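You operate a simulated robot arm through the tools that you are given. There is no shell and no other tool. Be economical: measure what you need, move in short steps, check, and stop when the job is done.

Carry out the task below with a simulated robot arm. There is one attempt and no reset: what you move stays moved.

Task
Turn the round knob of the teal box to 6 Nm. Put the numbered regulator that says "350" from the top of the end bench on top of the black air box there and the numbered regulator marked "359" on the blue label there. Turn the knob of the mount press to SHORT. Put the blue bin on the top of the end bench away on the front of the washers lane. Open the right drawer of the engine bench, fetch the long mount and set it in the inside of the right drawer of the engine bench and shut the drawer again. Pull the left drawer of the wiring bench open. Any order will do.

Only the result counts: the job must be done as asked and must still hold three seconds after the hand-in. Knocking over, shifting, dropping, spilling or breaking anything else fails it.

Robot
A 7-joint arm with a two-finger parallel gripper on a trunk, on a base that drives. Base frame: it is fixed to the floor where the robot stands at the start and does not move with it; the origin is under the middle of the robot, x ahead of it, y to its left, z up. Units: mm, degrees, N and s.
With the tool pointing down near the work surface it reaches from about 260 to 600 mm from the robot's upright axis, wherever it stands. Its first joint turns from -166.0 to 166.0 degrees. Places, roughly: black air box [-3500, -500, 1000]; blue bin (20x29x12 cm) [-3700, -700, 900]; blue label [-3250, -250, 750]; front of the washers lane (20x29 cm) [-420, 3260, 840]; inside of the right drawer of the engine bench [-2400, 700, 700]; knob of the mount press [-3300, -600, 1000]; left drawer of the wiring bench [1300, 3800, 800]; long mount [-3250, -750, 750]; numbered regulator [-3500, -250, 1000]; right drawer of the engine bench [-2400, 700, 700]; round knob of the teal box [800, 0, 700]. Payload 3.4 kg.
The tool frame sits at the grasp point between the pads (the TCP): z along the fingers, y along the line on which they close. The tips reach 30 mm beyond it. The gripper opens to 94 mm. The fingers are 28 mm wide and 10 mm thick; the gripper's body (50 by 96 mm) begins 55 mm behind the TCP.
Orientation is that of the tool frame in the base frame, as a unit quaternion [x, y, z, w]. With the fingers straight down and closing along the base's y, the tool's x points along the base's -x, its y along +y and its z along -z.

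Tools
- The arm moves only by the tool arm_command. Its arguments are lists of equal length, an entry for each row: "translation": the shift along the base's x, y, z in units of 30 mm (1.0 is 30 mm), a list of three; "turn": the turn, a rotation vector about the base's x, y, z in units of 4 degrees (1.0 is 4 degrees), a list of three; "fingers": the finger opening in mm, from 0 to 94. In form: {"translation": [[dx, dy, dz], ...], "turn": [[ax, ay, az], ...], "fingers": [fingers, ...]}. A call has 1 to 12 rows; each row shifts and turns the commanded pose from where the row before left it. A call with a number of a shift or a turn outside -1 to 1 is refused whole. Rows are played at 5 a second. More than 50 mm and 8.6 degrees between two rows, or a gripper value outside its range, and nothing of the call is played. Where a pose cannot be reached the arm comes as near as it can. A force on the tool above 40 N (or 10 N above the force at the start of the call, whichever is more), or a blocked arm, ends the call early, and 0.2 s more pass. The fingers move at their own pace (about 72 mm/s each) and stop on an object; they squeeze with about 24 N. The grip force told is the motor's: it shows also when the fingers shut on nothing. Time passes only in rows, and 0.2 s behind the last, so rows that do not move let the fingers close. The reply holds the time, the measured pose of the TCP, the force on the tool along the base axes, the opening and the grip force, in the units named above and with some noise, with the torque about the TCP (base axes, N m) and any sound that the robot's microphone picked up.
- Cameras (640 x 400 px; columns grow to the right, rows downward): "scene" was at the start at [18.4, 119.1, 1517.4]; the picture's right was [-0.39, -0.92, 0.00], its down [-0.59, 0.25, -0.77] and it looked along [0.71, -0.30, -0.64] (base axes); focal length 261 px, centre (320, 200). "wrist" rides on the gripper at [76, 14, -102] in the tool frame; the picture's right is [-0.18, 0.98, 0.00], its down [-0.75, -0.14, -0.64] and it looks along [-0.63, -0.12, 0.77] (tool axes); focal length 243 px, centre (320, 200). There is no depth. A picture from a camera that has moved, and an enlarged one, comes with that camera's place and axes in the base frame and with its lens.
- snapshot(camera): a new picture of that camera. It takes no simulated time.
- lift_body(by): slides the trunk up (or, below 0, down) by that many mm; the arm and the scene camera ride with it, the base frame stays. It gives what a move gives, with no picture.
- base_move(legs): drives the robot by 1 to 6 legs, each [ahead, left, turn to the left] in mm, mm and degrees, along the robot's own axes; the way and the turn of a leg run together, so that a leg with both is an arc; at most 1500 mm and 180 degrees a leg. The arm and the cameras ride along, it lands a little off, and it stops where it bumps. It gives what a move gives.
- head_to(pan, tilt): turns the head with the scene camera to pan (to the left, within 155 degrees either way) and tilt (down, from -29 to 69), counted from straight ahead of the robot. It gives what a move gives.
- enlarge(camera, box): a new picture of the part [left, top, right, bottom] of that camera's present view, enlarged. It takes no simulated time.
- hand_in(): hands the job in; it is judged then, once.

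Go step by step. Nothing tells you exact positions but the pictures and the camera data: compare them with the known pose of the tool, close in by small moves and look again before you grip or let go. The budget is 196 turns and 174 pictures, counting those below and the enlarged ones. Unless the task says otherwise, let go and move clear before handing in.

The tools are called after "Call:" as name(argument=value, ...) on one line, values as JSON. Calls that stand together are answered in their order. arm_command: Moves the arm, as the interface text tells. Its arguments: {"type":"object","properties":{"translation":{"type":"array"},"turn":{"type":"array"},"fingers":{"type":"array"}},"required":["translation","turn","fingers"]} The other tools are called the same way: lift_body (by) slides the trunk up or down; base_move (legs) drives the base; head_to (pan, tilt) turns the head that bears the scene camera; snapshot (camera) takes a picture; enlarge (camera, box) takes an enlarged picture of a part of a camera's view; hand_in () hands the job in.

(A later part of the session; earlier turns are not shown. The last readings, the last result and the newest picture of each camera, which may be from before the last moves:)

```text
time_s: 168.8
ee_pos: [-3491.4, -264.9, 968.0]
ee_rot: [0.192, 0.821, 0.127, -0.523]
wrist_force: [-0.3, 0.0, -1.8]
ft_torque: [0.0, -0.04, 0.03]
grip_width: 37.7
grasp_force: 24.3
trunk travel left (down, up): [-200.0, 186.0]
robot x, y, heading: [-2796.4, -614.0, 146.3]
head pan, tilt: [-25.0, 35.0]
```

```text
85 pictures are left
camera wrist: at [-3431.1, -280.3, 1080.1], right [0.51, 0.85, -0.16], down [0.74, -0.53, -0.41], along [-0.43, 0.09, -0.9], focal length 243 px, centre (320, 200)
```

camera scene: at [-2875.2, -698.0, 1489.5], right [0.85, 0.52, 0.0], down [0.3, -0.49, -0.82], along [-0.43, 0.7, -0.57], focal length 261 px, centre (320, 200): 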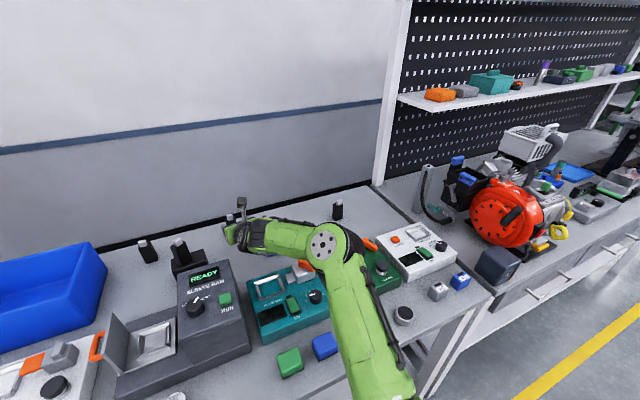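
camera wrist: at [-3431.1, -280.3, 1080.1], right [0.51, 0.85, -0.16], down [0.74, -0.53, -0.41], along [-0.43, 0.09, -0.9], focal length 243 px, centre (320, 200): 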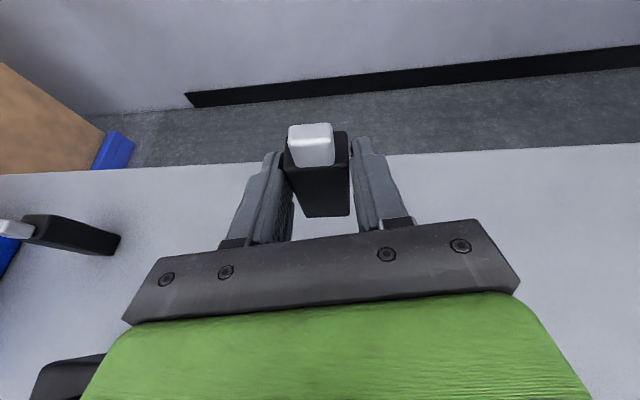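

Held. I'll bring it up and back while yawing left, keeping it upright, to read its number with the head camera.

Call:
arm_command(translation=[[0, 0, 1], [0, 0, 1], [0.546, -0.046, 1], [0.546, -0.046, 1], [0.546, -0.046, 1], [0.546, -0.046, 1], [0.546, -0.046, 1], [0.546, -0.046, 0.7], [0.546, -0.046, 0], [0.546, -0.046, 0], [0.546, -0.046, 0], [0.546, -0.046, 0]], turn=[[0, 0, 0], [0, 0, 0], [0, 0, 1], [0, 0, 1], [0, 0, 1], [0, 0, 1], [0, 0, 1], [0, 0, 1], [0, 0, 1], [0, 0, 1], [0, 0, 1], [0, 0, 1]], fingers=[20, 20, 20, 20, 20, 20, 20, 20, 20, 20, 20, 20])

Call:
arm_command(translation=[[0.546, -0.046, 0], [0.546, -0.046, 0], [0.546, -0.046, 0], [0.546, -0.046, 0], [0.546, -0.046, 0], [0.546, -0.046, 0], [0.546, -0.046, 0], [0.546, -0.046, 0], [0.546, -0.046, 0], [0.546, -0.046, 0], [0.546, -0.046, 0], [0.546, -0.046, 0]], turn=[[0, 0, 1], [0, 0, 1], [0, 0, 1], [0, 0, 1], [0, 0, 1], [0, 0, 1], [0, 0, 1], [0, 0, 1], [0, 0, 1], [0, 0, 1], [0, 0, 1], [0, 0, 1]], fingers=[20, 20, 20, 20, 20, 20, 20, 20, 20, 20, 20, 20])

Call:
snapshot(camera="scene")

```text
time_s: 171.4
ee_pos: [-3327.4, -280.2, 1199.1]
ee_rot: [-0.102, 0.837, -0.061, -0.535]
wrist_force: [0.4, -0.1, -1.4]
ft_torque: [0.05, 0.0, -0.03]
grip_width: 37.9
grasp_force: 24.2
trunk travel left (down, up): [-200.0, 186.0]
robot x, y, heading: [-2795.8, -614.8, 146.3]
head pan, tilt: [-25.0, 35.0]
```

```text
time_s: 174.0
ee_pos: [-3129.6, -296.5, 1197.8]
ee_rot: [-0.433, 0.723, -0.272, -0.464]
wrist_force: [-0.1, -0.2, -1.3]
ft_torque: [0.03, 0.01, -0.01]
grip_width: 37.4
grasp_force: 23.9
trunk travel left (down, up): [-200.0, 186.0]
robot x, y, heading: [-2792.5, -613.7, 146.6]
head pan, tilt: [-25.0, 35.0]
```

```text
84 pictures are left
camera scene: at [-2875.2, -697.7, 1549.3], right [0.85, 0.52, 0.0], down [0.3, -0.49, -0.82], along [-0.43, 0.7, -0.57], focal length 261 px, centre (320, 200)
```

scene: 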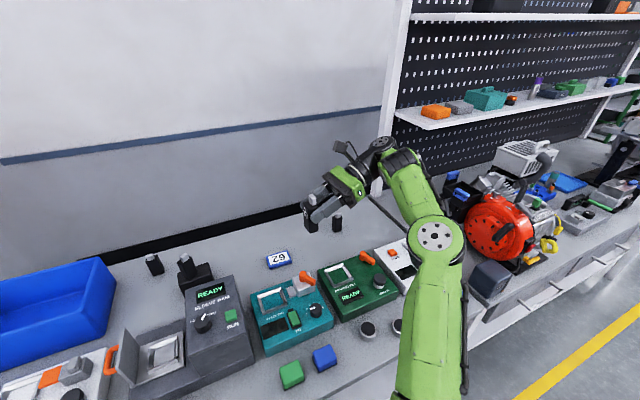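

Call:
arm_command(translation=[[0.4, -0.04, 0], [0.4, -0.04, 0], [0, 0, 0], [0, 0, 0], [0, 0, 0], [0, 0, 0]], turn=[[0, 0, 1], [0, 0, 1], [0, 0, 1], [0, 0, 1], [0, 0, 1], [0, 0, 1]], fingers=[20, 20, 20, 20, 20, 20])

Call:
enlarge(camera="scene", box=[280, 160, 380, 245])

```text
time_s: 175.4
ee_pos: [-3106.4, -298.9, 1199.6]
ee_rot: [-0.482, 0.692, -0.304, -0.444]
wrist_force: [0.8, 0.3, -0.4]
ft_torque: [0.03, -0.01, 0.02]
grip_width: 37.7
grasp_force: 23.8
out of reach, approached as far as the arm can: row 3, 4, 5, 6
trunk travel left (down, up): [-200.0, 186.0]
robot x, y, heading: [-2798.5, -616.3, 146.4]
head pan, tilt: [-25.0, 35.0]
```

```text
4.71 times, centred on (330, 202) of scene
camera zoom: at [-2875.4, -697.8, 1549.3], right [0.85, 0.52, 0.0], down [0.3, -0.49, -0.82], along [-0.43, 0.7, -0.57], focal length 1227 px, centre (273, 188)
```

zoom: 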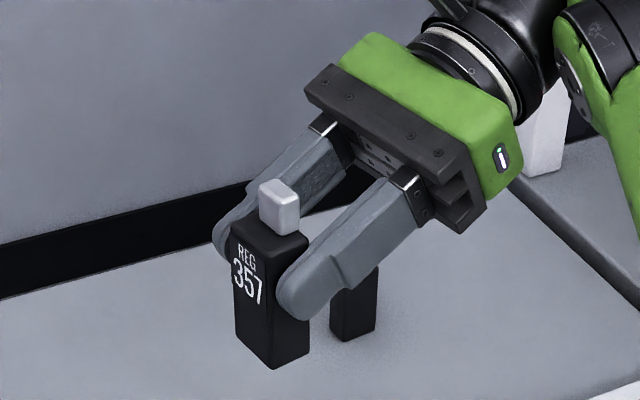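

It's "357" — a decoy. I'll return it exactly to its original grasp pose (TCP −3491.6, −265.6, 907).

Call:
arm_command(translation=[[-0.5135, 0.0444, 0], [-0.5135, 0.0444, 0], [-0.5135, 0.0444, 0], [-0.5135, 0.0444, 0], [-0.5135, 0.0444, 0], [-0.5135, 0.0444, 0], [-0.5135, 0.0444, 0], [-0.5135, 0.0444, 0], [-0.5135, 0.0444, 0], [-0.5135, 0.0444, 0], [-0.5135, 0.0444, 0], [-0.5135, 0.0444, 0]], turn=[[0, 0, -0.962], [0, 0, -0.962], [0, 0, -0.962], [0, 0, -0.962], [0, 0, -0.962], [0, 0, -0.962], [0, 0, -0.962], [0, 0, -0.962], [0, 0, -0.962], [0, 0, -0.962], [0, 0, -0.962], [0, 0, -0.962]], fingers=[20, 20, 20, 20, 20, 20, 20, 20, 20, 20, 20, 20])

Call:
arm_command(translation=[[-0.5135, 0.0444, 0], [-0.5135, 0.0444, 0], [-0.5135, 0.0444, 0], [-0.5135, 0.0444, 0], [-0.5135, 0.0444, 0], [-0.5135, 0.0444, 0], [-0.5135, 0.0444, 0], [-0.5135, 0.0444, 0], [-0.5135, 0.0444, 0], [-0.5135, 0.0444, 0], [-0.5135, 0.0444, 0], [-0.5135, 0.0444, 0]], turn=[[0, 0, -0.962], [0, 0, -0.962], [0, 0, -0.962], [0, 0, -0.962], [0, 0, -0.962], [0, 0, -0.962], [0, 0, -0.962], [0, 0, -0.962], [0, 0, -0.962], [0, 0, -0.962], [0, 0, -0.962], [0, 0, -0.962]], fingers=[20, 20, 20, 20, 20, 20, 20, 20, 20, 20, 20, 20])

Call:
arm_command(translation=[[-0.5135, 0.0444, 0], [0, 0, -1], [0, 0, -1], [0, 0, -1], [0, 0, -1], [0, 0, -1], [0, 0, -1], [0, 0, 0]], turn=[[0, 0, -0.962], [0, 0, 0], [0, 0, 0], [0, 0, 0], [0, 0, 0], [0, 0, 0], [0, 0, 0], [0, 0, 0]], fingers=[20, 20, 20, 20, 20, 20, 20, 20])

Call:
snapshot(camera="wrist")

```text
time_s: 178.0
ee_pos: [-3291.2, -283.0, 1198.4]
ee_rot: [-0.172, 0.825, -0.106, -0.528]
wrist_force: [0.2, -0.1, -0.6]
ft_torque: [-0.02, -0.01, 0.01]
grip_width: 37.5
grasp_force: 23.9
trunk travel left (down, up): [-200.0, 186.0]
robot x, y, heading: [-2796.6, -614.5, 146.3]
head pan, tilt: [-25.0, 35.0]
```

```text
time_s: 180.6
ee_pos: [-3460.9, -267.6, 1194.4]
ee_rot: [0.162, 0.826, 0.107, -0.529]
wrist_force: [-0.2, 0.2, -1.4]
ft_torque: [-0.01, -0.02, -0.01]
grip_width: 37.8
grasp_force: 23.7
out of reach, approached as far as the arm can: row 11, 12
trunk travel left (down, up): [-200.0, 186.0]
robot x, y, heading: [-2796.9, -609.3, 146.6]
head pan, tilt: [-25.0, 35.0]
```

```text
time_s: 182.4
ee_pos: [-3467.0, -271.1, 1011.2]
ee_rot: [0.194, 0.82, 0.129, -0.522]
wrist_force: [-0.1, -0.4, -1.4]
ft_torque: [0.01, -0.04, 0.04]
grip_width: 37.8
grasp_force: 24.1
out of reach, approached as far as the arm can: row 1
trunk travel left (down, up): [-200.0, 186.0]
robot x, y, heading: [-2795.4, -614.0, 146.5]
head pan, tilt: [-25.0, 35.0]
```

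```text
82 pictures are left
camera wrist: at [-3405.9, -286.8, 1123.1], right [0.51, 0.84, -0.16], down [0.74, -0.53, -0.41], along [-0.43, 0.09, -0.9], focal length 243 px, centre (320, 200)
```

wrist: 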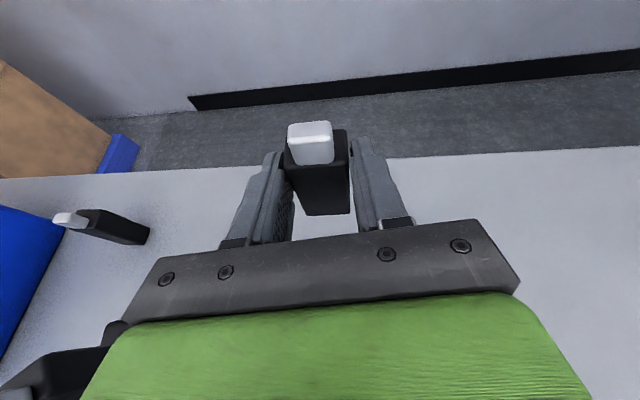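

Call:
arm_command(translation=[[-0.2, 0.05, -0.7], [-0.31, 0.07, -0.7], [-0.31, 0.06, -0.03], [0, 0, 0]], turn=[[0, 0, 0], [0, 0, 0], [0, 0, 0], [0, 0, 0]], fingers=[20, 20, 20, 20])

Call:
lift_body(by=-54)

Call:
arm_command(translation=[[0, 0, -0.05], [0, 0, 0]], turn=[[0, 0, 0], [0, 0, 0]], fingers=[20, 20])

```text
time_s: 183.4
ee_pos: [-3490.8, -266.3, 967.5]
ee_rot: [0.193, 0.821, 0.128, -0.522]
wrist_force: [1.1, 0.0, -1.6]
ft_torque: [-0.04, -0.04, 0.0]
grip_width: 35.3
grasp_force: 24.0
trunk travel left (down, up): [-200.0, 186.0]
robot x, y, heading: [-2796.4, -610.2, 146.7]
head pan, tilt: [-25.0, 35.0]
```

```text
time_s: 184.4
ee_pos: [-3491.5, -266.9, 914.3]
ee_rot: [0.193, 0.821, 0.128, -0.522]
wrist_force: [0.5, -0.1, -1.4]
ft_torque: [-0.03, -0.03, -0.02]
grip_width: 35.3
grasp_force: 23.7
trunk travel left (down, up): [-146.0, 240.0]
robot x, y, heading: [-2795.0, -613.1, 146.4]
head pan, tilt: [-25.0, 35.0]
```

```text
time_s: 185.0
ee_pos: [-3490.3, -265.4, 912.9]
ee_rot: [0.193, 0.821, 0.128, -0.522]
wrist_force: [0.3, 1.0, -1.2]
ft_torque: [0.02, -0.02, 0.03]
grip_width: 35.2
grasp_force: 24.2
trunk travel left (down, up): [-146.0, 240.0]
robot x, y, heading: [-2795.7, -612.5, 146.5]
head pan, tilt: [-25.0, 35.0]
```

The grip width dropped to 35 mm, so it may have slipped a bit. Checking.

Call:
snapshot(camera="wrist")

Call:
enlarge(camera="scene", box=[190, 180, 290, 280])

```text
81 pictures are left
camera wrist: at [-3430.7, -281.0, 1025.2], right [0.51, 0.84, -0.16], down [0.74, -0.53, -0.41], along [-0.43, 0.09, -0.9], focal length 243 px, centre (320, 200)
```

wrist: 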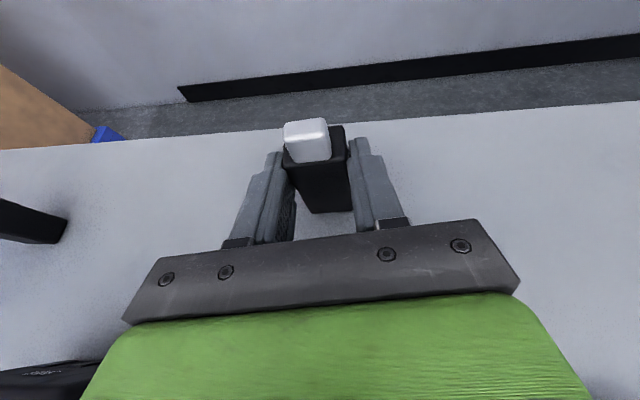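

```text
4.00 times, centred on (240, 230) of scene
camera zoom: at [-2875.6, -697.8, 1495.6], right [0.85, 0.52, 0.0], down [0.3, -0.49, -0.82], along [-0.43, 0.7, -0.57], focal length 1043 px, centre (640, 80)
```

zoom: 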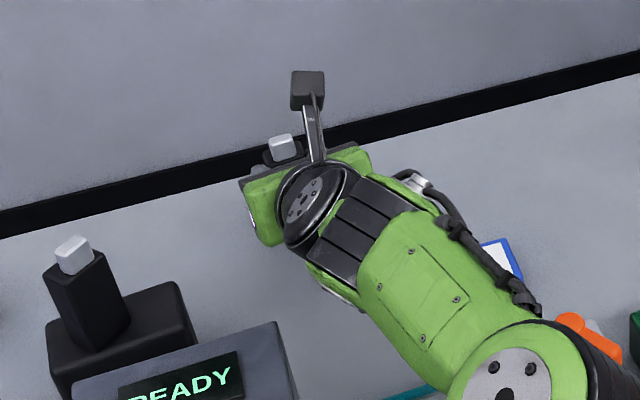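

Call:
arm_command(translation=[[0, 0, -0.1], [0, 0, -0.1], [0, 0, 0], [0, 0, 0]], turn=[[0, 0, 0], [0, 0, 0], [0, 0, 0], [0, 0, 0]], fingers=[20, 20, 20, 20])

```text
time_s: 186.0
ee_pos: [-3491.6, -266.1, 909.1]
ee_rot: [0.193, 0.819, 0.128, -0.524]
wrist_force: [-2.8, 1.3, 8.4]
ft_torque: [-0.04, 0.27, -0.07]
grip_width: 35.1
grasp_force: 24.5
trunk travel left (down, up): [-146.0, 240.0]
robot x, y, heading: [-2795.4, -615.5, 146.5]
head pan, tilt: [-25.0, 35.0]
```

Contact with the bench. Releasing and looking.

Call:
arm_command(translation=[[0, 0, 0.05], [0, 0, 0], [0, 0, 0], [0, 0, 0]], turn=[[0, 0, 0], [0, 0, 0], [0, 0, 0], [0, 0, 0]], fingers=[30, 42, 56, 64])

Call:
snapshot(camera="wrist")

```text
time_s: 187.0
ee_pos: [-3490.7, -265.4, 907.2]
ee_rot: [0.193, 0.82, 0.128, -0.523]
wrist_force: [0.0, 0.3, 0.8]
ft_torque: [0.02, 0.01, 0.02]
grip_width: 64.1
grasp_force: 0.1
trunk travel left (down, up): [-146.0, 240.0]
robot x, y, heading: [-2794.2, -613.3, 146.6]
head pan, tilt: [-25.0, 35.0]
```

```text
79 pictures are left
camera wrist: at [-3430.7, -281.2, 1020.8], right [0.51, 0.84, -0.16], down [0.74, -0.53, -0.41], along [-0.43, 0.09, -0.9], focal length 243 px, centre (320, 200)
```

wrist: 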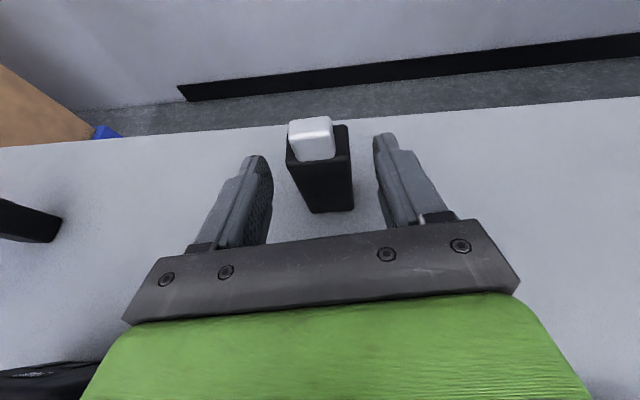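

357 is back, upright, within a few mm. I'll retreat exactly the way I came, then raise.

Call:
arm_command(translation=[[0.43, -0.21, 0], [0.6, -0.31, 0.15], [0.6, -0.3, 0.5], [0.5, -0.25, 0.5], [0, 0, 0]], turn=[[0, 0, 0], [0, 0, 0], [0, 0, 0], [0, 0, 0], [0, 0, 0]], fingers=[64, 64, 64, 64, 64])

Call:
lift_body(by=220)

Call:
snapshot(camera="scene")

```text
time_s: 188.2
ee_pos: [-3426.4, -298.2, 943.5]
ee_rot: [0.194, 0.82, 0.129, -0.522]
wrist_force: [-0.2, -0.4, 0.1]
ft_torque: [0.04, 0.01, 0.04]
grip_width: 63.9
grasp_force: 0.0
trunk travel left (down, up): [-146.0, 240.0]
robot x, y, heading: [-2794.8, -613.6, 146.4]
head pan, tilt: [-25.0, 35.0]
```

```text
time_s: 190.5
ee_pos: [-3424.6, -298.4, 1162.4]
ee_rot: [0.193, 0.821, 0.127, -0.523]
wrist_force: [0.0, -0.6, -0.5]
ft_torque: [-0.01, 0.01, 0.0]
grip_width: 64.1
grasp_force: 0.2
trunk travel left (down, up): [-366.0, 20.0]
robot x, y, heading: [-2795.7, -612.4, 146.5]
head pan, tilt: [-25.0, 35.0]
```

```text
78 pictures are left
camera scene: at [-2875.4, -698.0, 1715.9], right [0.85, 0.52, 0.0], down [0.3, -0.49, -0.82], along [-0.43, 0.7, -0.57], focal length 261 px, centre (320, 200)
```

scene: 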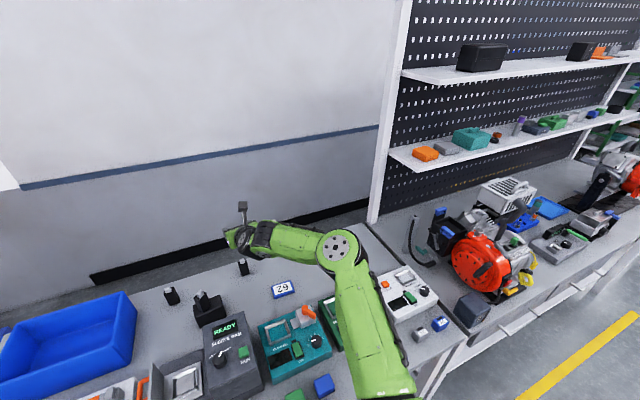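

Next candidate: regulator 4 (d≈−1776). Shifting the base 209 mm right with the arm high.

Call:
base_move(legs=[[-5, 0, 0], [0, -209, 0]])

Call:
snapshot(camera="wrist")

Call:
snapshot(camera="scene")

```text
time_s: 192.5
ee_pos: [-3306.9, -126.7, 1162.1]
ee_rot: [0.194, 0.821, 0.128, -0.522]
wrist_force: [-0.9, 0.3, 0.0]
ft_torque: [0.0, -0.01, -0.02]
grip_width: 63.8
grasp_force: 0.1
trunk travel left (down, up): [-366.0, 20.0]
robot x, y, heading: [-2674.7, -440.2, 146.6]
head pan, tilt: [-25.0, 35.0]
```

```text
77 pictures are left
camera wrist: at [-3246.2, -140.8, 1275.3], right [0.51, 0.84, -0.16], down [0.74, -0.53, -0.41], along [-0.43, 0.09, -0.9], focal length 243 px, centre (320, 200)
```

wrist: 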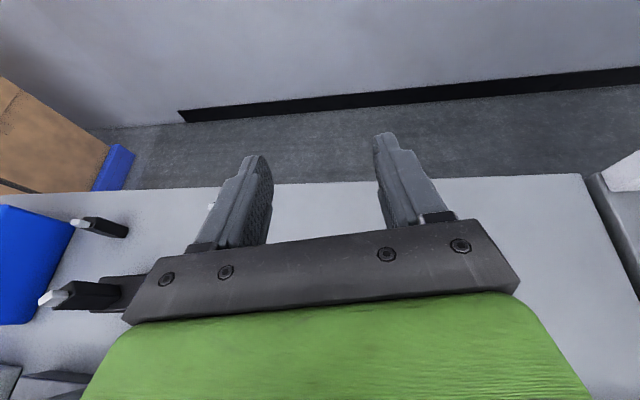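

```text
76 pictures are left
camera scene: at [-2754.8, -524.9, 1715.6], right [0.85, 0.52, 0.0], down [0.3, -0.49, -0.82], along [-0.43, 0.7, -0.57], focal length 261 px, centre (320, 200)
```

scene: 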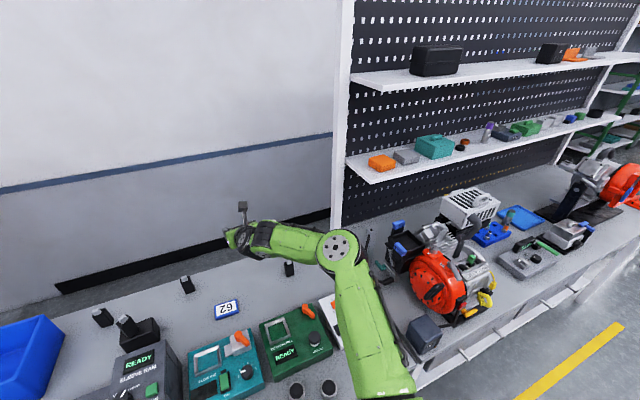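

Call:
arm_command(translation=[[0.68, 0.582, 0], [0.68, 0.582, 0], [0.68, 0.582, 0], [0.68, 0.582, 0], [0.68, 0.582, 0], [0.68, 0.582, 0]], turn=[[0, 0, -0.88], [0, 0, -0.88], [-0.553, -0.833, 0], [-0.553, -0.833, 0], [-0.553, -0.833, 0], [0, 0, 0]], fingers=[64, 64, 64, 64, 64, 64])

Call:
lift_body(by=-205)

Call:
snapshot(camera="wrist")

```text
time_s: 193.9
ee_pos: [-3182.3, -21.5, 1162.0]
ee_rot: [0.257, 0.857, 0.132, -0.427]
wrist_force: [-0.1, -0.1, 0.4]
ft_torque: [0.01, 0.0, 0.03]
grip_width: 64.2
grasp_force: 0.1
trunk travel left (down, up): [-366.0, 20.0]
robot x, y, heading: [-2676.2, -438.8, 146.5]
head pan, tilt: [-25.0, 35.0]
```

```text
time_s: 196.1
ee_pos: [-3184.2, -22.0, 958.3]
ee_rot: [0.257, 0.857, 0.132, -0.427]
wrist_force: [-0.2, 0.4, 0.2]
ft_torque: [-0.03, 0.02, 0.05]
grip_width: 64.2
grasp_force: 0.0
trunk travel left (down, up): [-161.0, 225.0]
robot x, y, heading: [-2671.7, -437.5, 146.6]
head pan, tilt: [-25.0, 35.0]
```

```text
75 pictures are left
camera wrist: at [-3146.4, -30.8, 1080.1], right [0.64, 0.76, -0.14], down [0.73, -0.65, -0.22], along [-0.26, 0.04, -0.97], focal length 243 px, centre (320, 200)
```

wrist: 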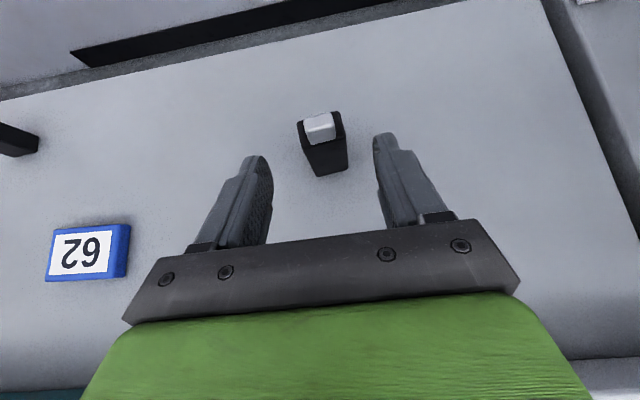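

Regulator 4's front is at (n −2686, d −1779), yawed about 9°. Aligning and sliding in.

Call:
arm_command(translation=[[0, 0, -0.4], [-0.3, 0.2, -0.6], [-0.4, 0.26, -0.6], [-0.4, 0.26, -0.33], [-0.37, 0.25, 0], [0, 0, 0]], turn=[[0, 0, 0.75], [0, 0, 0.75], [0, 0, 0.75], [0, 0, 0], [0, 0, 0], [0, 0, 0]], fingers=[64, 64, 64, 64, 64, 64])

Call:
snapshot(camera="wrist")

```text
time_s: 197.5
ee_pos: [-3228.5, 8.1, 899.7]
ee_rot: [0.189, 0.875, 0.099, -0.435]
wrist_force: [0.1, -0.2, 0.0]
ft_torque: [0.0, -0.02, -0.02]
grip_width: 64.0
grasp_force: 0.0
trunk travel left (down, up): [-161.0, 225.0]
robot x, y, heading: [-2674.6, -446.6, 146.5]
head pan, tilt: [-25.0, 35.0]
```

```text
74 pictures are left
camera wrist: at [-3189.5, 5.0, 1021.5], right [0.51, 0.85, -0.14], down [0.82, -0.53, -0.22], along [-0.26, 0.0, -0.97], focal length 243 px, centre (320, 200)
```

wrist: 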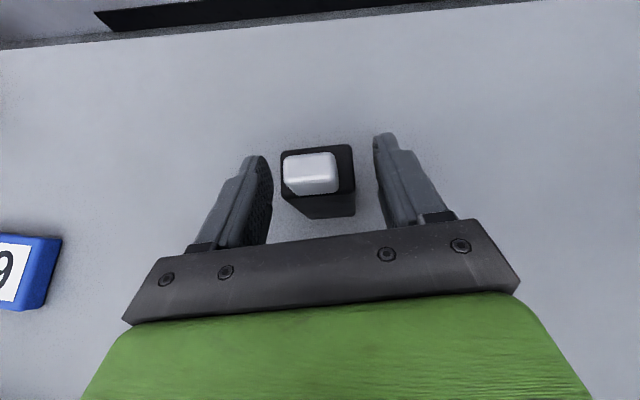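

Call:
arm_command(translation=[[0, 0, 0], [0, 0, 0], [0, 0, 0], [0, 0, 0], [0, 0, 0]], turn=[[0, 0, 0], [0, 0, 0], [0, 0, 0], [0, 0, 0], [0, 0, 0]], fingers=[52, 42, 32, 20, 20])

Call:
lift_body(by=100)

Call:
arm_command(translation=[[0, 0, 1], [0, 0, 1], [0.5, -0.2, 1], [0.5, -0.2, 1], [0.5, -0.2, 1], [0.5, -0.2, 1], [0.5, -0.2, 1], [0.5, -0.2, 0], [0.5, -0.2, 0], [0.5, -0.2, 0], [0.5, -0.2, 0], [0.5, -0.2, 0]], turn=[[0, 0, 0], [0, 0, 0], [0, 0, 1], [0, 0, 1], [0, 0, 1], [0, 0, 1], [0, 0, 1], [0, 0, 1], [0, 0, 1], [0, 0, 1], [0, 0, 1], [0, 0, 1]], fingers=[20, 20, 20, 20, 20, 20, 20, 20, 20, 20, 20, 20])

Call:
arm_command(translation=[[0.5, -0.2, 0], [0.5, -0.2, 0], [0.5, -0.2, 0], [0.5, -0.2, 0], [0.5, -0.2, 0], [0.5, -0.2, 0], [0.5, -0.2, 0], [0, 0, 0], [0, 0, 0], [0, 0, 0], [0, 0, 0], [0, 0, 0]], turn=[[0, 0, 1], [0, 0, 1], [0, 0, 1], [0, 0, 1], [0, 0, 1], [0, 0, 1], [0, 0, 1], [0, 0, 1], [0, 0, 1], [0, 0, 1], [0, 0, 1], [0, 0, 1]], fingers=[20, 20, 20, 20, 20, 20, 20, 20, 20, 20, 20, 20])

Call:
snapshot(camera="scene")

```text
time_s: 198.7
ee_pos: [-3228.2, 7.1, 900.2]
ee_rot: [0.19, 0.874, 0.099, -0.436]
wrist_force: [0.2, -0.2, 0.9]
ft_torque: [-0.04, 0.05, -0.03]
grip_width: 37.9
grasp_force: 24.1
trunk travel left (down, up): [-161.0, 225.0]
robot x, y, heading: [-2671.8, -445.8, 146.5]
head pan, tilt: [-25.0, 35.0]
```

```text
time_s: 200.0
ee_pos: [-3227.6, 7.9, 997.8]
ee_rot: [0.188, 0.874, 0.098, -0.436]
wrist_force: [-0.8, 0.2, -1.9]
ft_torque: [0.03, -0.03, 0.01]
grip_width: 37.9
grasp_force: 24.1
trunk travel left (down, up): [-261.0, 125.0]
robot x, y, heading: [-2673.8, -443.9, 146.5]
head pan, tilt: [-25.0, 35.0]
```

```text
time_s: 202.6
ee_pos: [-3076.8, -53.0, 1208.8]
ee_rot: [-0.122, 0.886, -0.055, -0.444]
wrist_force: [-0.4, 1.2, -2.8]
ft_torque: [-0.03, 0.03, -0.01]
grip_width: 37.8
grasp_force: 24.1
trunk travel left (down, up): [-261.0, 125.0]
robot x, y, heading: [-2677.0, -443.8, 146.4]
head pan, tilt: [-25.0, 35.0]
```

```text
time_s: 205.2
ee_pos: [-2973.5, -94.6, 1207.5]
ee_rot: [-0.471, 0.76, -0.232, -0.382]
wrist_force: [0.3, -0.2, -1.3]
ft_torque: [-0.02, -0.02, 0.02]
grip_width: 38.3
grasp_force: 24.1
trunk travel left (down, up): [-261.0, 125.0]
robot x, y, heading: [-2675.2, -437.0, 146.5]
head pan, tilt: [-25.0, 35.0]
```

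```text
73 pictures are left
camera scene: at [-2756.1, -525.4, 1609.6], right [0.85, 0.52, 0.0], down [0.3, -0.49, -0.82], along [-0.43, 0.7, -0.57], focal length 261 px, centre (320, 200)
```

scene: 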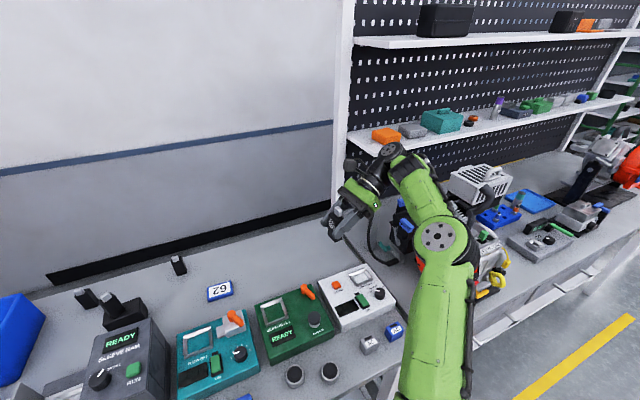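

Call:
enlarge(camera="scene", box=[300, 180, 400, 250])

```text
5.71 times, centred on (350, 215) of scene
camera zoom: at [-2756.1, -525.4, 1609.6], right [0.85, 0.52, 0.0], down [0.3, -0.49, -0.82], along [-0.43, 0.7, -0.57], focal length 1490 px, centre (149, 114)
```

zoom: 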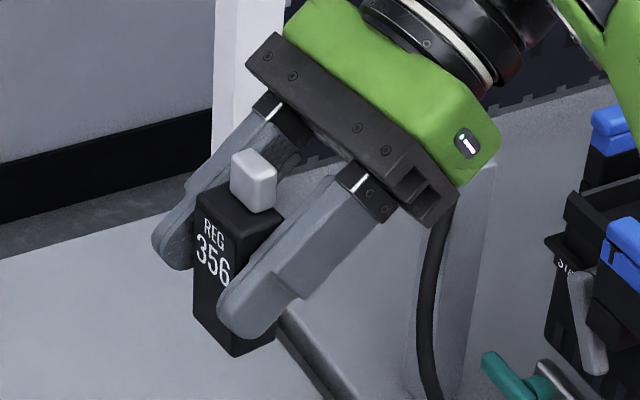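

"356" — another decoy; so 359 must be regulator 1. Returning 356 to its exact pick pose.

Call:
arm_command(translation=[[-0.369, 0.148, 0], [-0.369, 0.148, 0], [-0.369, 0.148, 0], [-0.369, 0.148, 0], [-0.369, 0.148, 0], [-0.369, 0.148, 0], [-0.369, 0.148, 0], [-0.369, 0.148, 0], [-0.369, 0.148, 0], [-0.369, 0.148, 0], [-0.369, 0.148, 0], [-0.369, 0.148, 0]], turn=[[0, 0, -0.959], [0, 0, -0.959], [0, 0, -0.959], [0, 0, -0.959], [0, 0, -0.959], [0, 0, -0.959], [0, 0, -0.959], [0, 0, -0.959], [0, 0, -0.959], [0, 0, -0.959], [0, 0, -0.959], [0, 0, -0.959]], fingers=[20, 20, 20, 20, 20, 20, 20, 20, 20, 20, 20, 20])

Call:
arm_command(translation=[[-0.369, 0.148, 0], [-0.369, 0.148, 0], [-0.369, 0.148, 0], [-0.369, 0.148, 0], [-0.369, 0.148, 0], [-0.369, 0.148, 0], [-0.369, 0.148, 0], [-0.369, 0.148, 0], [-0.369, 0.148, 0], [-0.369, 0.148, 0], [-0.369, 0.148, 0]], turn=[[0, 0, -0.959], [0, 0, -0.959], [0, 0, -0.959], [0, 0, -0.959], [0, 0, -0.959], [0, 0, -0.959], [0, 0, -0.959], [0, 0, -0.959], [0, 0, -0.959], [0, 0, -0.959], [0, 0, -0.959]], fingers=[20, 20, 20, 20, 20, 20, 20, 20, 20, 20, 20])

Call:
arm_command(translation=[[0, 0, -1], [0, 0, -1], [0, 0, -1], [0, 0, -1], [0, 0, -1], [0, 0, -1], [0, 0, -0.9], [0, 0, 0]], turn=[[0, 0, 0], [0, 0, 0], [0, 0, 0], [0, 0, 0], [0, 0, 0], [0, 0, 0], [0, 0, 0], [0, 0, 0]], fingers=[20, 20, 20, 20, 20, 20, 20, 20])

```text
time_s: 207.8
ee_pos: [-3107.9, -42.3, 1207.9]
ee_rot: [-0.135, 0.884, -0.064, -0.443]
wrist_force: [0.3, 0.1, -1.3]
ft_torque: [-0.03, -0.03, -0.02]
grip_width: 38.0
grasp_force: 23.7
trunk travel left (down, up): [-261.0, 125.0]
robot x, y, heading: [-2674.2, -441.7, 146.6]
head pan, tilt: [-25.0, 35.0]
```

```text
time_s: 210.2
ee_pos: [-3230.1, 6.6, 1207.6]
ee_rot: [0.191, 0.874, 0.101, -0.435]
wrist_force: [-0.3, -0.1, -0.9]
ft_torque: [-0.01, 0.01, -0.01]
grip_width: 38.0
grasp_force: 23.8
trunk travel left (down, up): [-261.0, 125.0]
robot x, y, heading: [-2675.9, -441.5, 146.6]
head pan, tilt: [-25.0, 35.0]
```

```text
time_s: 212.0
ee_pos: [-3225.9, 5.7, 1000.6]
ee_rot: [0.192, 0.873, 0.1, -0.436]
wrist_force: [0.6, 0.7, -1.6]
ft_torque: [0.0, 0.03, 0.01]
grip_width: 38.1
grasp_force: 23.8
trunk travel left (down, up): [-261.0, 125.0]
robot x, y, heading: [-2677.7, -443.8, 146.3]
head pan, tilt: [-25.0, 35.0]
```

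Call:
lift_body(by=-96)

Call:
arm_command(translation=[[-0.03, 0.03, -0.1], [0, 0, -0.1], [0, 0, 0]], turn=[[0, 0, 0], [0, 0, 0], [0, 0, 0]], fingers=[20, 20, 20])

```text
time_s: 213.3
ee_pos: [-3226.9, 5.3, 905.8]
ee_rot: [0.192, 0.874, 0.101, -0.435]
wrist_force: [-0.7, 0.1, -1.6]
ft_torque: [0.01, 0.03, 0.0]
grip_width: 38.4
grasp_force: 23.7
trunk travel left (down, up): [-165.0, 221.0]
robot x, y, heading: [-2674.7, -446.1, 146.7]
head pan, tilt: [-25.0, 35.0]
```

```text
time_s: 214.1
ee_pos: [-3227.5, 7.0, 900.1]
ee_rot: [0.192, 0.874, 0.101, -0.435]
wrist_force: [-1.3, -0.2, -2.0]
ft_torque: [-0.03, -0.06, 0.0]
grip_width: 38.2
grasp_force: 24.0
trunk travel left (down, up): [-165.0, 221.0]
robot x, y, heading: [-2676.6, -441.8, 146.6]
head pan, tilt: [-25.0, 35.0]
```

Call:
arm_command(translation=[[0, 0, -0.05], [0, 0, 0], [0, 0, 0], [0, 0, 0], [0, 0, 0]], turn=[[0, 0, 0], [0, 0, 0], [0, 0, 0], [0, 0, 0], [0, 0, 0]], fingers=[20, 30, 42, 56, 64])

Call:
snapshot(camera="wrist")

```text
time_s: 215.3
ee_pos: [-3228.6, 7.0, 898.2]
ee_rot: [0.192, 0.874, 0.101, -0.436]
wrist_force: [0.8, 0.0, -0.3]
ft_torque: [0.01, 0.01, -0.01]
grip_width: 64.0
grasp_force: 0.0
trunk travel left (down, up): [-165.0, 221.0]
robot x, y, heading: [-2676.6, -441.3, 146.6]
head pan, tilt: [-25.0, 35.0]
```

```text
71 pictures are left
camera wrist: at [-3189.5, 3.7, 1021.6], right [0.52, 0.85, -0.14], down [0.82, -0.53, -0.22], along [-0.26, 0.0, -0.97], focal length 243 px, centre (320, 200)
```

wrist: 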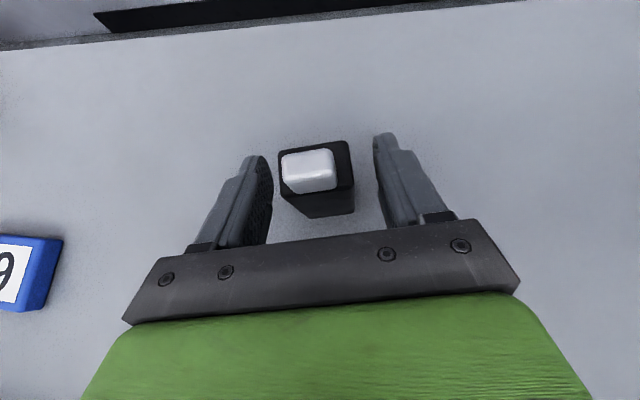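

356 is back in place. Retreating the same way, raising, and moving left toward regulator 1.

Call:
arm_command(translation=[[0.37, -0.25, 0], [0.4, -0.26, 0.33], [0.4, -0.26, 0.6], [0.3, -0.2, 0.6], [0, 0, 0.4]], turn=[[0, 0, 0], [0, 0, 0], [0, 0, 0], [0, 0, 0], [0, 0, 0]], fingers=[64, 64, 64, 64, 64])

Call:
lift_body(by=210)

Call:
base_move(legs=[[0, 493, 0]])

Call:
head_to(pan=-10, tilt=50)

Call:
snapshot(camera="scene")

Call:
snapshot(camera="wrist")

```text
time_s: 216.5
ee_pos: [-3184.1, -23.0, 956.5]
ee_rot: [0.192, 0.874, 0.101, -0.435]
wrist_force: [1.0, -0.2, -0.4]
ft_torque: [0.03, -0.03, -0.02]
grip_width: 64.1
grasp_force: 0.0
trunk travel left (down, up): [-165.0, 221.0]
robot x, y, heading: [-2674.4, -445.9, 146.4]
head pan, tilt: [-25.0, 35.0]
```

```text
time_s: 218.8
ee_pos: [-3183.4, -22.1, 1165.9]
ee_rot: [0.192, 0.873, 0.101, -0.436]
wrist_force: [0.8, -0.1, -0.2]
ft_torque: [0.02, 0.0, -0.02]
grip_width: 64.0
grasp_force: 0.0
trunk travel left (down, up): [-375.0, 11.0]
robot x, y, heading: [-2673.6, -442.6, 146.5]
head pan, tilt: [-25.0, 35.0]
```

```text
time_s: 221.7
ee_pos: [-3455.6, -433.8, 1166.7]
ee_rot: [0.193, 0.873, 0.101, -0.436]
wrist_force: [-0.5, -0.6, -0.5]
ft_torque: [0.0, -0.01, -0.03]
grip_width: 64.2
grasp_force: 0.0
trunk travel left (down, up): [-375.0, 11.0]
robot x, y, heading: [-2946.9, -851.0, 146.7]
head pan, tilt: [-25.0, 35.0]
```

```text
time_s: 222.4
ee_pos: [-3455.3, -432.6, 1167.0]
ee_rot: [0.193, 0.874, 0.101, -0.435]
wrist_force: [0.4, -1.1, 1.1]
ft_torque: [0.0, 0.04, 0.0]
grip_width: 63.8
grasp_force: 0.0
trunk travel left (down, up): [-375.0, 11.0]
robot x, y, heading: [-2953.6, -853.1, 146.4]
head pan, tilt: [-10.0, 50.0]
```

```text
70 pictures are left
camera scene: at [-3037.8, -958.4, 1702.7], right [0.69, 0.72, 0.0], down [0.55, -0.53, -0.64], along [-0.47, 0.44, -0.77], focal length 261 px, centre (320, 200)
```

scene: 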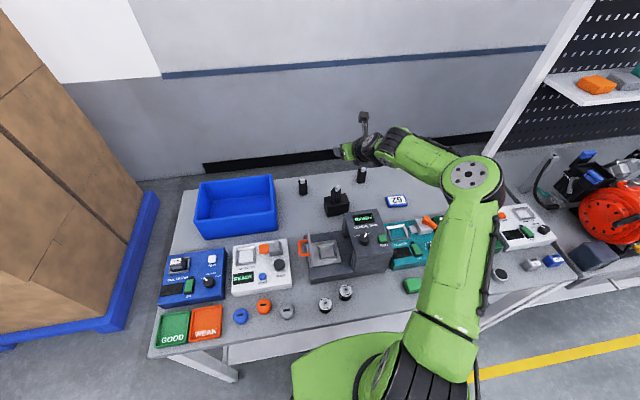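

```text
69 pictures are left
camera wrist: at [-3416.9, -435.2, 1289.2], right [0.52, 0.84, -0.14], down [0.82, -0.54, -0.22], along [-0.26, 0.0, -0.97], focal length 243 px, centre (320, 200)
```

wrist: 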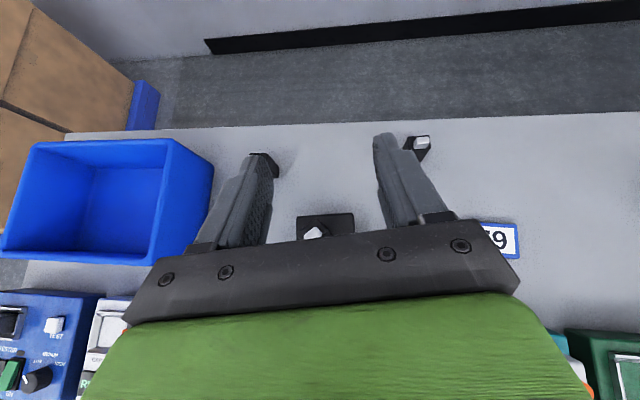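

Call:
arm_command(translation=[[-0.73, -0.595, 0], [-0.73, -0.595, 0], [-0.73, -0.595, 0], [-0.73, -0.595, 0], [-0.73, -0.595, 0]], turn=[[0, 0, 0], [0, 0, 0], [0, 0, 0], [0, 0, 0], [0, 0, 0]], fingers=[64, 64, 64, 64, 64])

Call:
lift_body(by=-165)

Call:
snapshot(camera="wrist")

Call:
enlarge(camera="scene", box=[280, 120, 440, 280])

```text
time_s: 223.6
ee_pos: [-3565.9, -522.1, 1165.9]
ee_rot: [0.193, 0.874, 0.101, -0.435]
wrist_force: [-0.3, -0.4, 0.0]
ft_torque: [0.01, 0.0, -0.01]
grip_width: 64.1
grasp_force: 0.0
trunk travel left (down, up): [-375.0, 11.0]
robot x, y, heading: [-2946.9, -851.8, 146.6]
head pan, tilt: [-10.0, 50.0]
```

```text
time_s: 225.5
ee_pos: [-3565.0, -521.6, 1002.5]
ee_rot: [0.193, 0.873, 0.102, -0.435]
wrist_force: [0.4, -0.3, 0.6]
ft_torque: [0.01, 0.01, -0.01]
grip_width: 64.0
grasp_force: 0.1
trunk travel left (down, up): [-210.0, 176.0]
robot x, y, heading: [-2949.3, -850.5, 146.4]
head pan, tilt: [-10.0, 50.0]
```

```text
68 pictures are left
camera wrist: at [-3526.5, -524.3, 1124.7], right [0.52, 0.84, -0.14], down [0.82, -0.54, -0.22], along [-0.26, 0.0, -0.97], focal length 243 px, centre (320, 200)
```

wrist: 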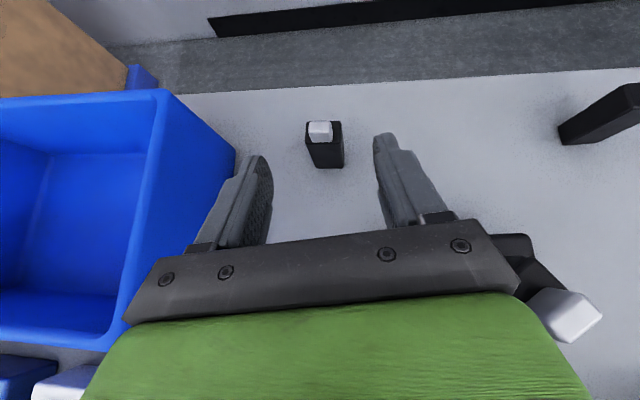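

```text
2.50 times, centred on (360, 200) of scene
camera zoom: at [-3037.9, -958.8, 1537.3], right [0.69, 0.72, 0.0], down [0.55, -0.53, -0.64], along [-0.47, 0.44, -0.77], focal length 652 px, centre (220, 200)
```

zoom: 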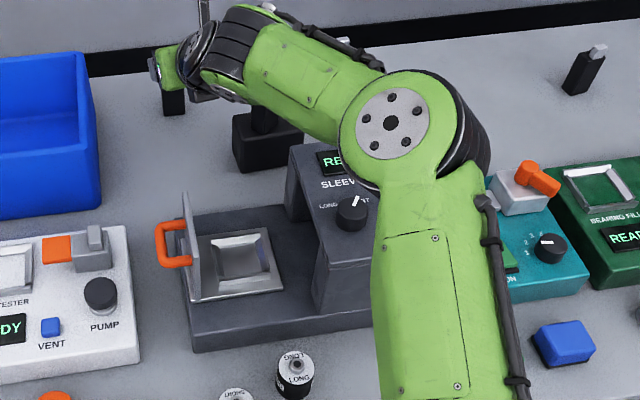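

Regulator 1's front is at (n −2751, d −2420), yaw ≈8°, matching the tool. I'll lower in steps.

Call:
arm_command(translation=[[0, 0, -0.7], [0, 0, -0.7], [0, 0, -0.7], [0, 0, -0.4], [0, 0, 0]], turn=[[0, 0, 0], [0, 0, 0], [0.553, 0.833, 0], [0, 0, 0], [0, 0, 0]], fingers=[64, 64, 64, 64, 64])

Call:
enlarge(camera="scene", box=[280, 120, 440, 280])

Call:
snapshot(camera="wrist")

```text
time_s: 226.7
ee_pos: [-3565.8, -522.3, 927.0]
ee_rot: [0.187, 0.858, 0.111, -0.465]
wrist_force: [-0.7, 0.7, -0.3]
ft_torque: [0.0, 0.02, 0.01]
grip_width: 64.0
grasp_force: 0.0
trunk travel left (down, up): [-210.0, 176.0]
robot x, y, heading: [-2945.8, -855.7, 146.5]
head pan, tilt: [-10.0, 50.0]
```

```text
2.50 times, centred on (360, 200) of scene
camera zoom: at [-3038.0, -958.8, 1537.5], right [0.69, 0.72, 0.0], down [0.55, -0.53, -0.64], along [-0.47, 0.44, -0.77], focal length 652 px, centre (220, 200)
```

zoom: 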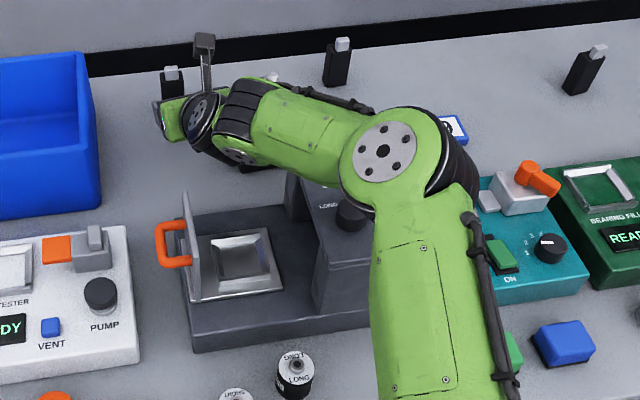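

```text
65 pictures are left
camera wrist: at [-3519.8, -529.4, 1046.9], right [0.51, 0.85, -0.14], down [0.8, -0.53, -0.29], along [-0.32, 0.04, -0.95], focal length 243 px, centre (320, 200)
```

wrist: 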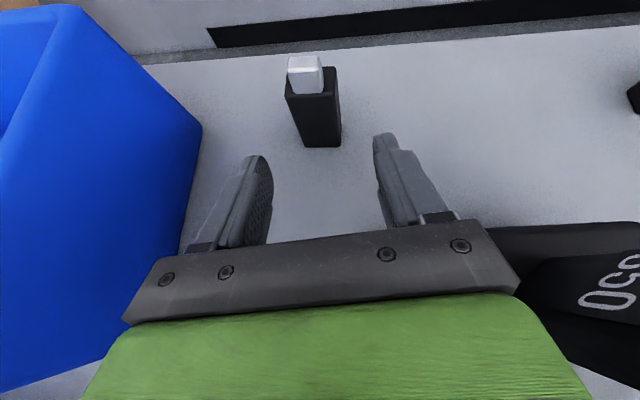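

Call:
arm_command(translation=[[-0.5, 0.22, -0.1], [-0.5, 0.22, -0.1], [-0.5, 0.22, -0.1], [-0.5, 0.22, -0.1], [0, 0, 0]], turn=[[0, 0, 0], [0, 0, 0], [0, 0, 0], [0, 0, 0], [0, 0, 0]], fingers=[64, 64, 64, 64, 64])

Call:
snapshot(camera="wrist")

```text
time_s: 227.9
ee_pos: [-3625.0, -494.4, 914.9]
ee_rot: [0.188, 0.859, 0.112, -0.463]
wrist_force: [0.6, -0.5, 0.5]
ft_torque: [-0.01, -0.02, -0.03]
grip_width: 63.8
grasp_force: 0.0
trunk travel left (down, up): [-210.0, 176.0]
robot x, y, heading: [-2947.8, -850.7, 146.2]
head pan, tilt: [-10.0, 50.0]
```

```text
64 pictures are left
camera wrist: at [-3578.7, -502.5, 1035.1], right [0.51, 0.85, -0.14], down [0.8, -0.53, -0.29], along [-0.31, 0.04, -0.95], focal length 243 px, centre (320, 200)
```

wrist: 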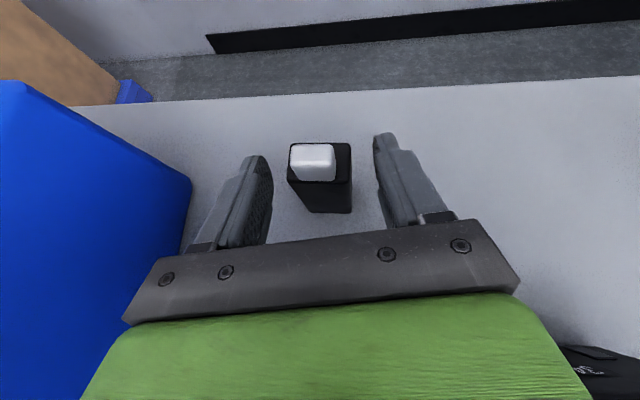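

Call:
arm_command(translation=[[-0.2, 0.12, -0.2], [0, 0, 0], [0, 0, 0], [0, 0, 0], [0, 0, 0], [0, 0, 0]], turn=[[0, 0, 0], [0, 0, 0], [0, 0, 0], [0, 0, 0], [0, 0, 0], [0, 0, 0]], fingers=[64, 52, 42, 32, 20, 20])

Call:
lift_body(by=120)

Call:
snapshot(camera="wrist")

```text
time_s: 229.3
ee_pos: [-3623.9, -495.4, 915.0]
ee_rot: [0.187, 0.858, 0.113, -0.465]
wrist_force: [-1.2, -0.6, 0.5]
ft_torque: [-0.04, 0.06, 0.0]
grip_width: 33.8
grasp_force: 24.1
out of reach, approached as far as the arm can: row 1
trunk travel left (down, up): [-210.0, 176.0]
robot x, y, heading: [-2946.5, -854.4, 146.6]
head pan, tilt: [-10.0, 50.0]
```

```text
time_s: 230.8
ee_pos: [-3625.7, -495.7, 1035.4]
ee_rot: [0.186, 0.859, 0.111, -0.464]
wrist_force: [0.2, -0.4, -2.2]
ft_torque: [0.0, -0.01, 0.03]
grip_width: 34.0
grasp_force: 23.7
trunk travel left (down, up): [-330.0, 56.0]
robot x, y, heading: [-2945.0, -850.2, 146.5]
head pan, tilt: [-10.0, 50.0]
```

```text
63 pictures are left
camera wrist: at [-3579.3, -502.6, 1155.4], right [0.51, 0.85, -0.14], down [0.8, -0.53, -0.29], along [-0.31, 0.04, -0.95], focal length 243 px, centre (320, 200)
```

wrist: 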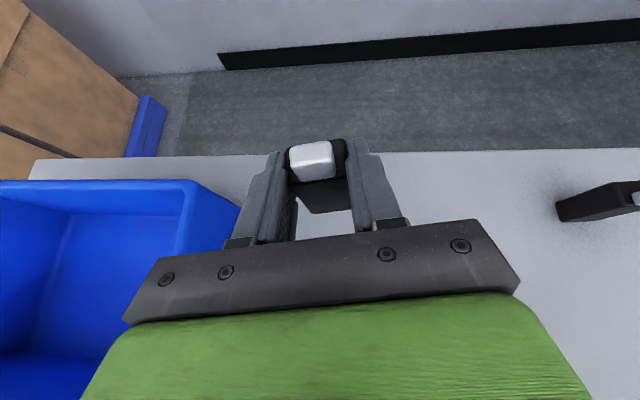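

By elimination this is 359 (others were 350, 357, 356). I'll raise further and move right toward the blue label at about (n −2634, d −2035).

Call:
lift_body(by=55)

Call:
arm_command(translation=[[0, 0, 1], [0, 0, 1], [0.4, -0.27, 0.5], [0.4, -0.27, 0], [0.4, -0.27, 0], [0.4, -0.27, 0]], turn=[[0, 0, 0], [0, 0, 0], [0, 0, 0], [0, 0, 0], [0, 0, 0], [0, 0, 0]], fingers=[20, 20, 20, 20, 20, 20])

Call:
base_move(legs=[[-10, 0, 0], [0, -330, 0]])

Call:
head_to(pan=-15, tilt=50)

Call:
snapshot(camera="scene")

Call:
snapshot(camera="wrist")

```text
time_s: 231.8
ee_pos: [-3624.5, -495.0, 1090.0]
ee_rot: [0.187, 0.858, 0.112, -0.465]
wrist_force: [-0.1, 0.4, -1.2]
ft_torque: [-0.03, -0.01, -0.02]
grip_width: 33.6
grasp_force: 24.0
trunk travel left (down, up): [-385.0, 1.0]
robot x, y, heading: [-2947.6, -853.0, 146.3]
head pan, tilt: [-10.0, 50.0]
```

```text
time_s: 233.2
ee_pos: [-3575.7, -527.2, 1165.4]
ee_rot: [0.188, 0.858, 0.113, -0.465]
wrist_force: [-0.6, 0.8, -1.1]
ft_torque: [-0.03, 0.01, 0.01]
grip_width: 33.7
grasp_force: 23.9
trunk travel left (down, up): [-385.0, 1.0]
robot x, y, heading: [-2950.2, -852.9, 146.6]
head pan, tilt: [-10.0, 50.0]
```

```text
time_s: 235.7
ee_pos: [-3386.7, -259.1, 1164.5]
ee_rot: [0.186, 0.859, 0.111, -0.465]
wrist_force: [1.3, 0.1, -1.1]
ft_torque: [-0.03, -0.04, 0.04]
grip_width: 33.7
grasp_force: 23.7
trunk travel left (down, up): [-385.0, 1.0]
robot x, y, heading: [-2753.1, -581.8, 146.0]
head pan, tilt: [-10.0, 50.0]
```

```text
time_s: 236.4
ee_pos: [-3386.9, -258.0, 1165.3]
ee_rot: [0.186, 0.859, 0.111, -0.465]
wrist_force: [-0.2, 0.0, -0.9]
ft_torque: [-0.05, 0.01, 0.03]
grip_width: 33.6
grasp_force: 23.9
trunk travel left (down, up): [-385.0, 1.0]
robot x, y, heading: [-2756.9, -583.0, 146.6]
head pan, tilt: [-15.0, 50.0]
```

```text
62 pictures are left
camera scene: at [-2842.3, -684.1, 1712.1], right [0.75, 0.66, 0.0], down [0.51, -0.57, -0.64], along [-0.43, 0.48, -0.77], focal length 261 px, centre (320, 200)
```

scene: 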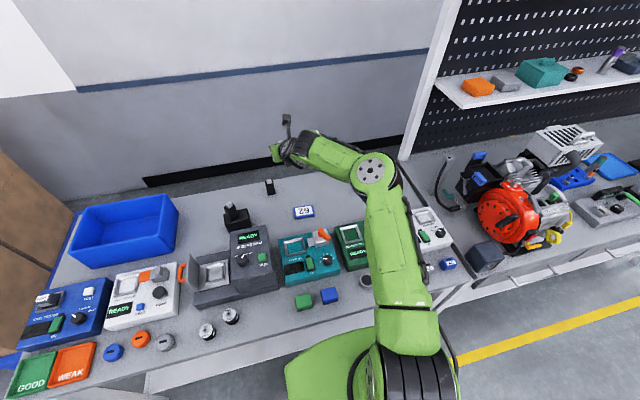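

```text
61 pictures are left
camera wrist: at [-3341.0, -266.3, 1285.2], right [0.51, 0.85, -0.14], down [0.8, -0.52, -0.29], along [-0.31, 0.04, -0.95], focal length 243 px, centre (320, 200)
```

wrist: 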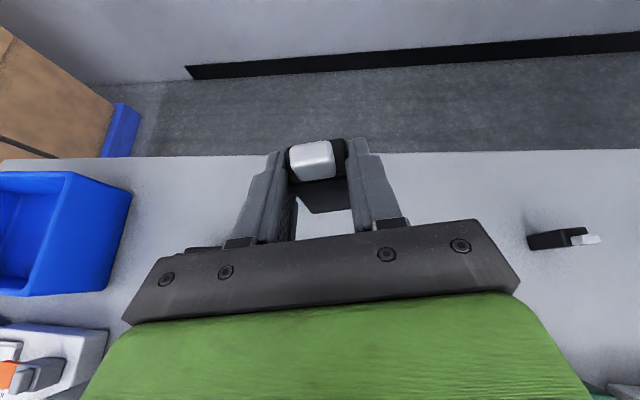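

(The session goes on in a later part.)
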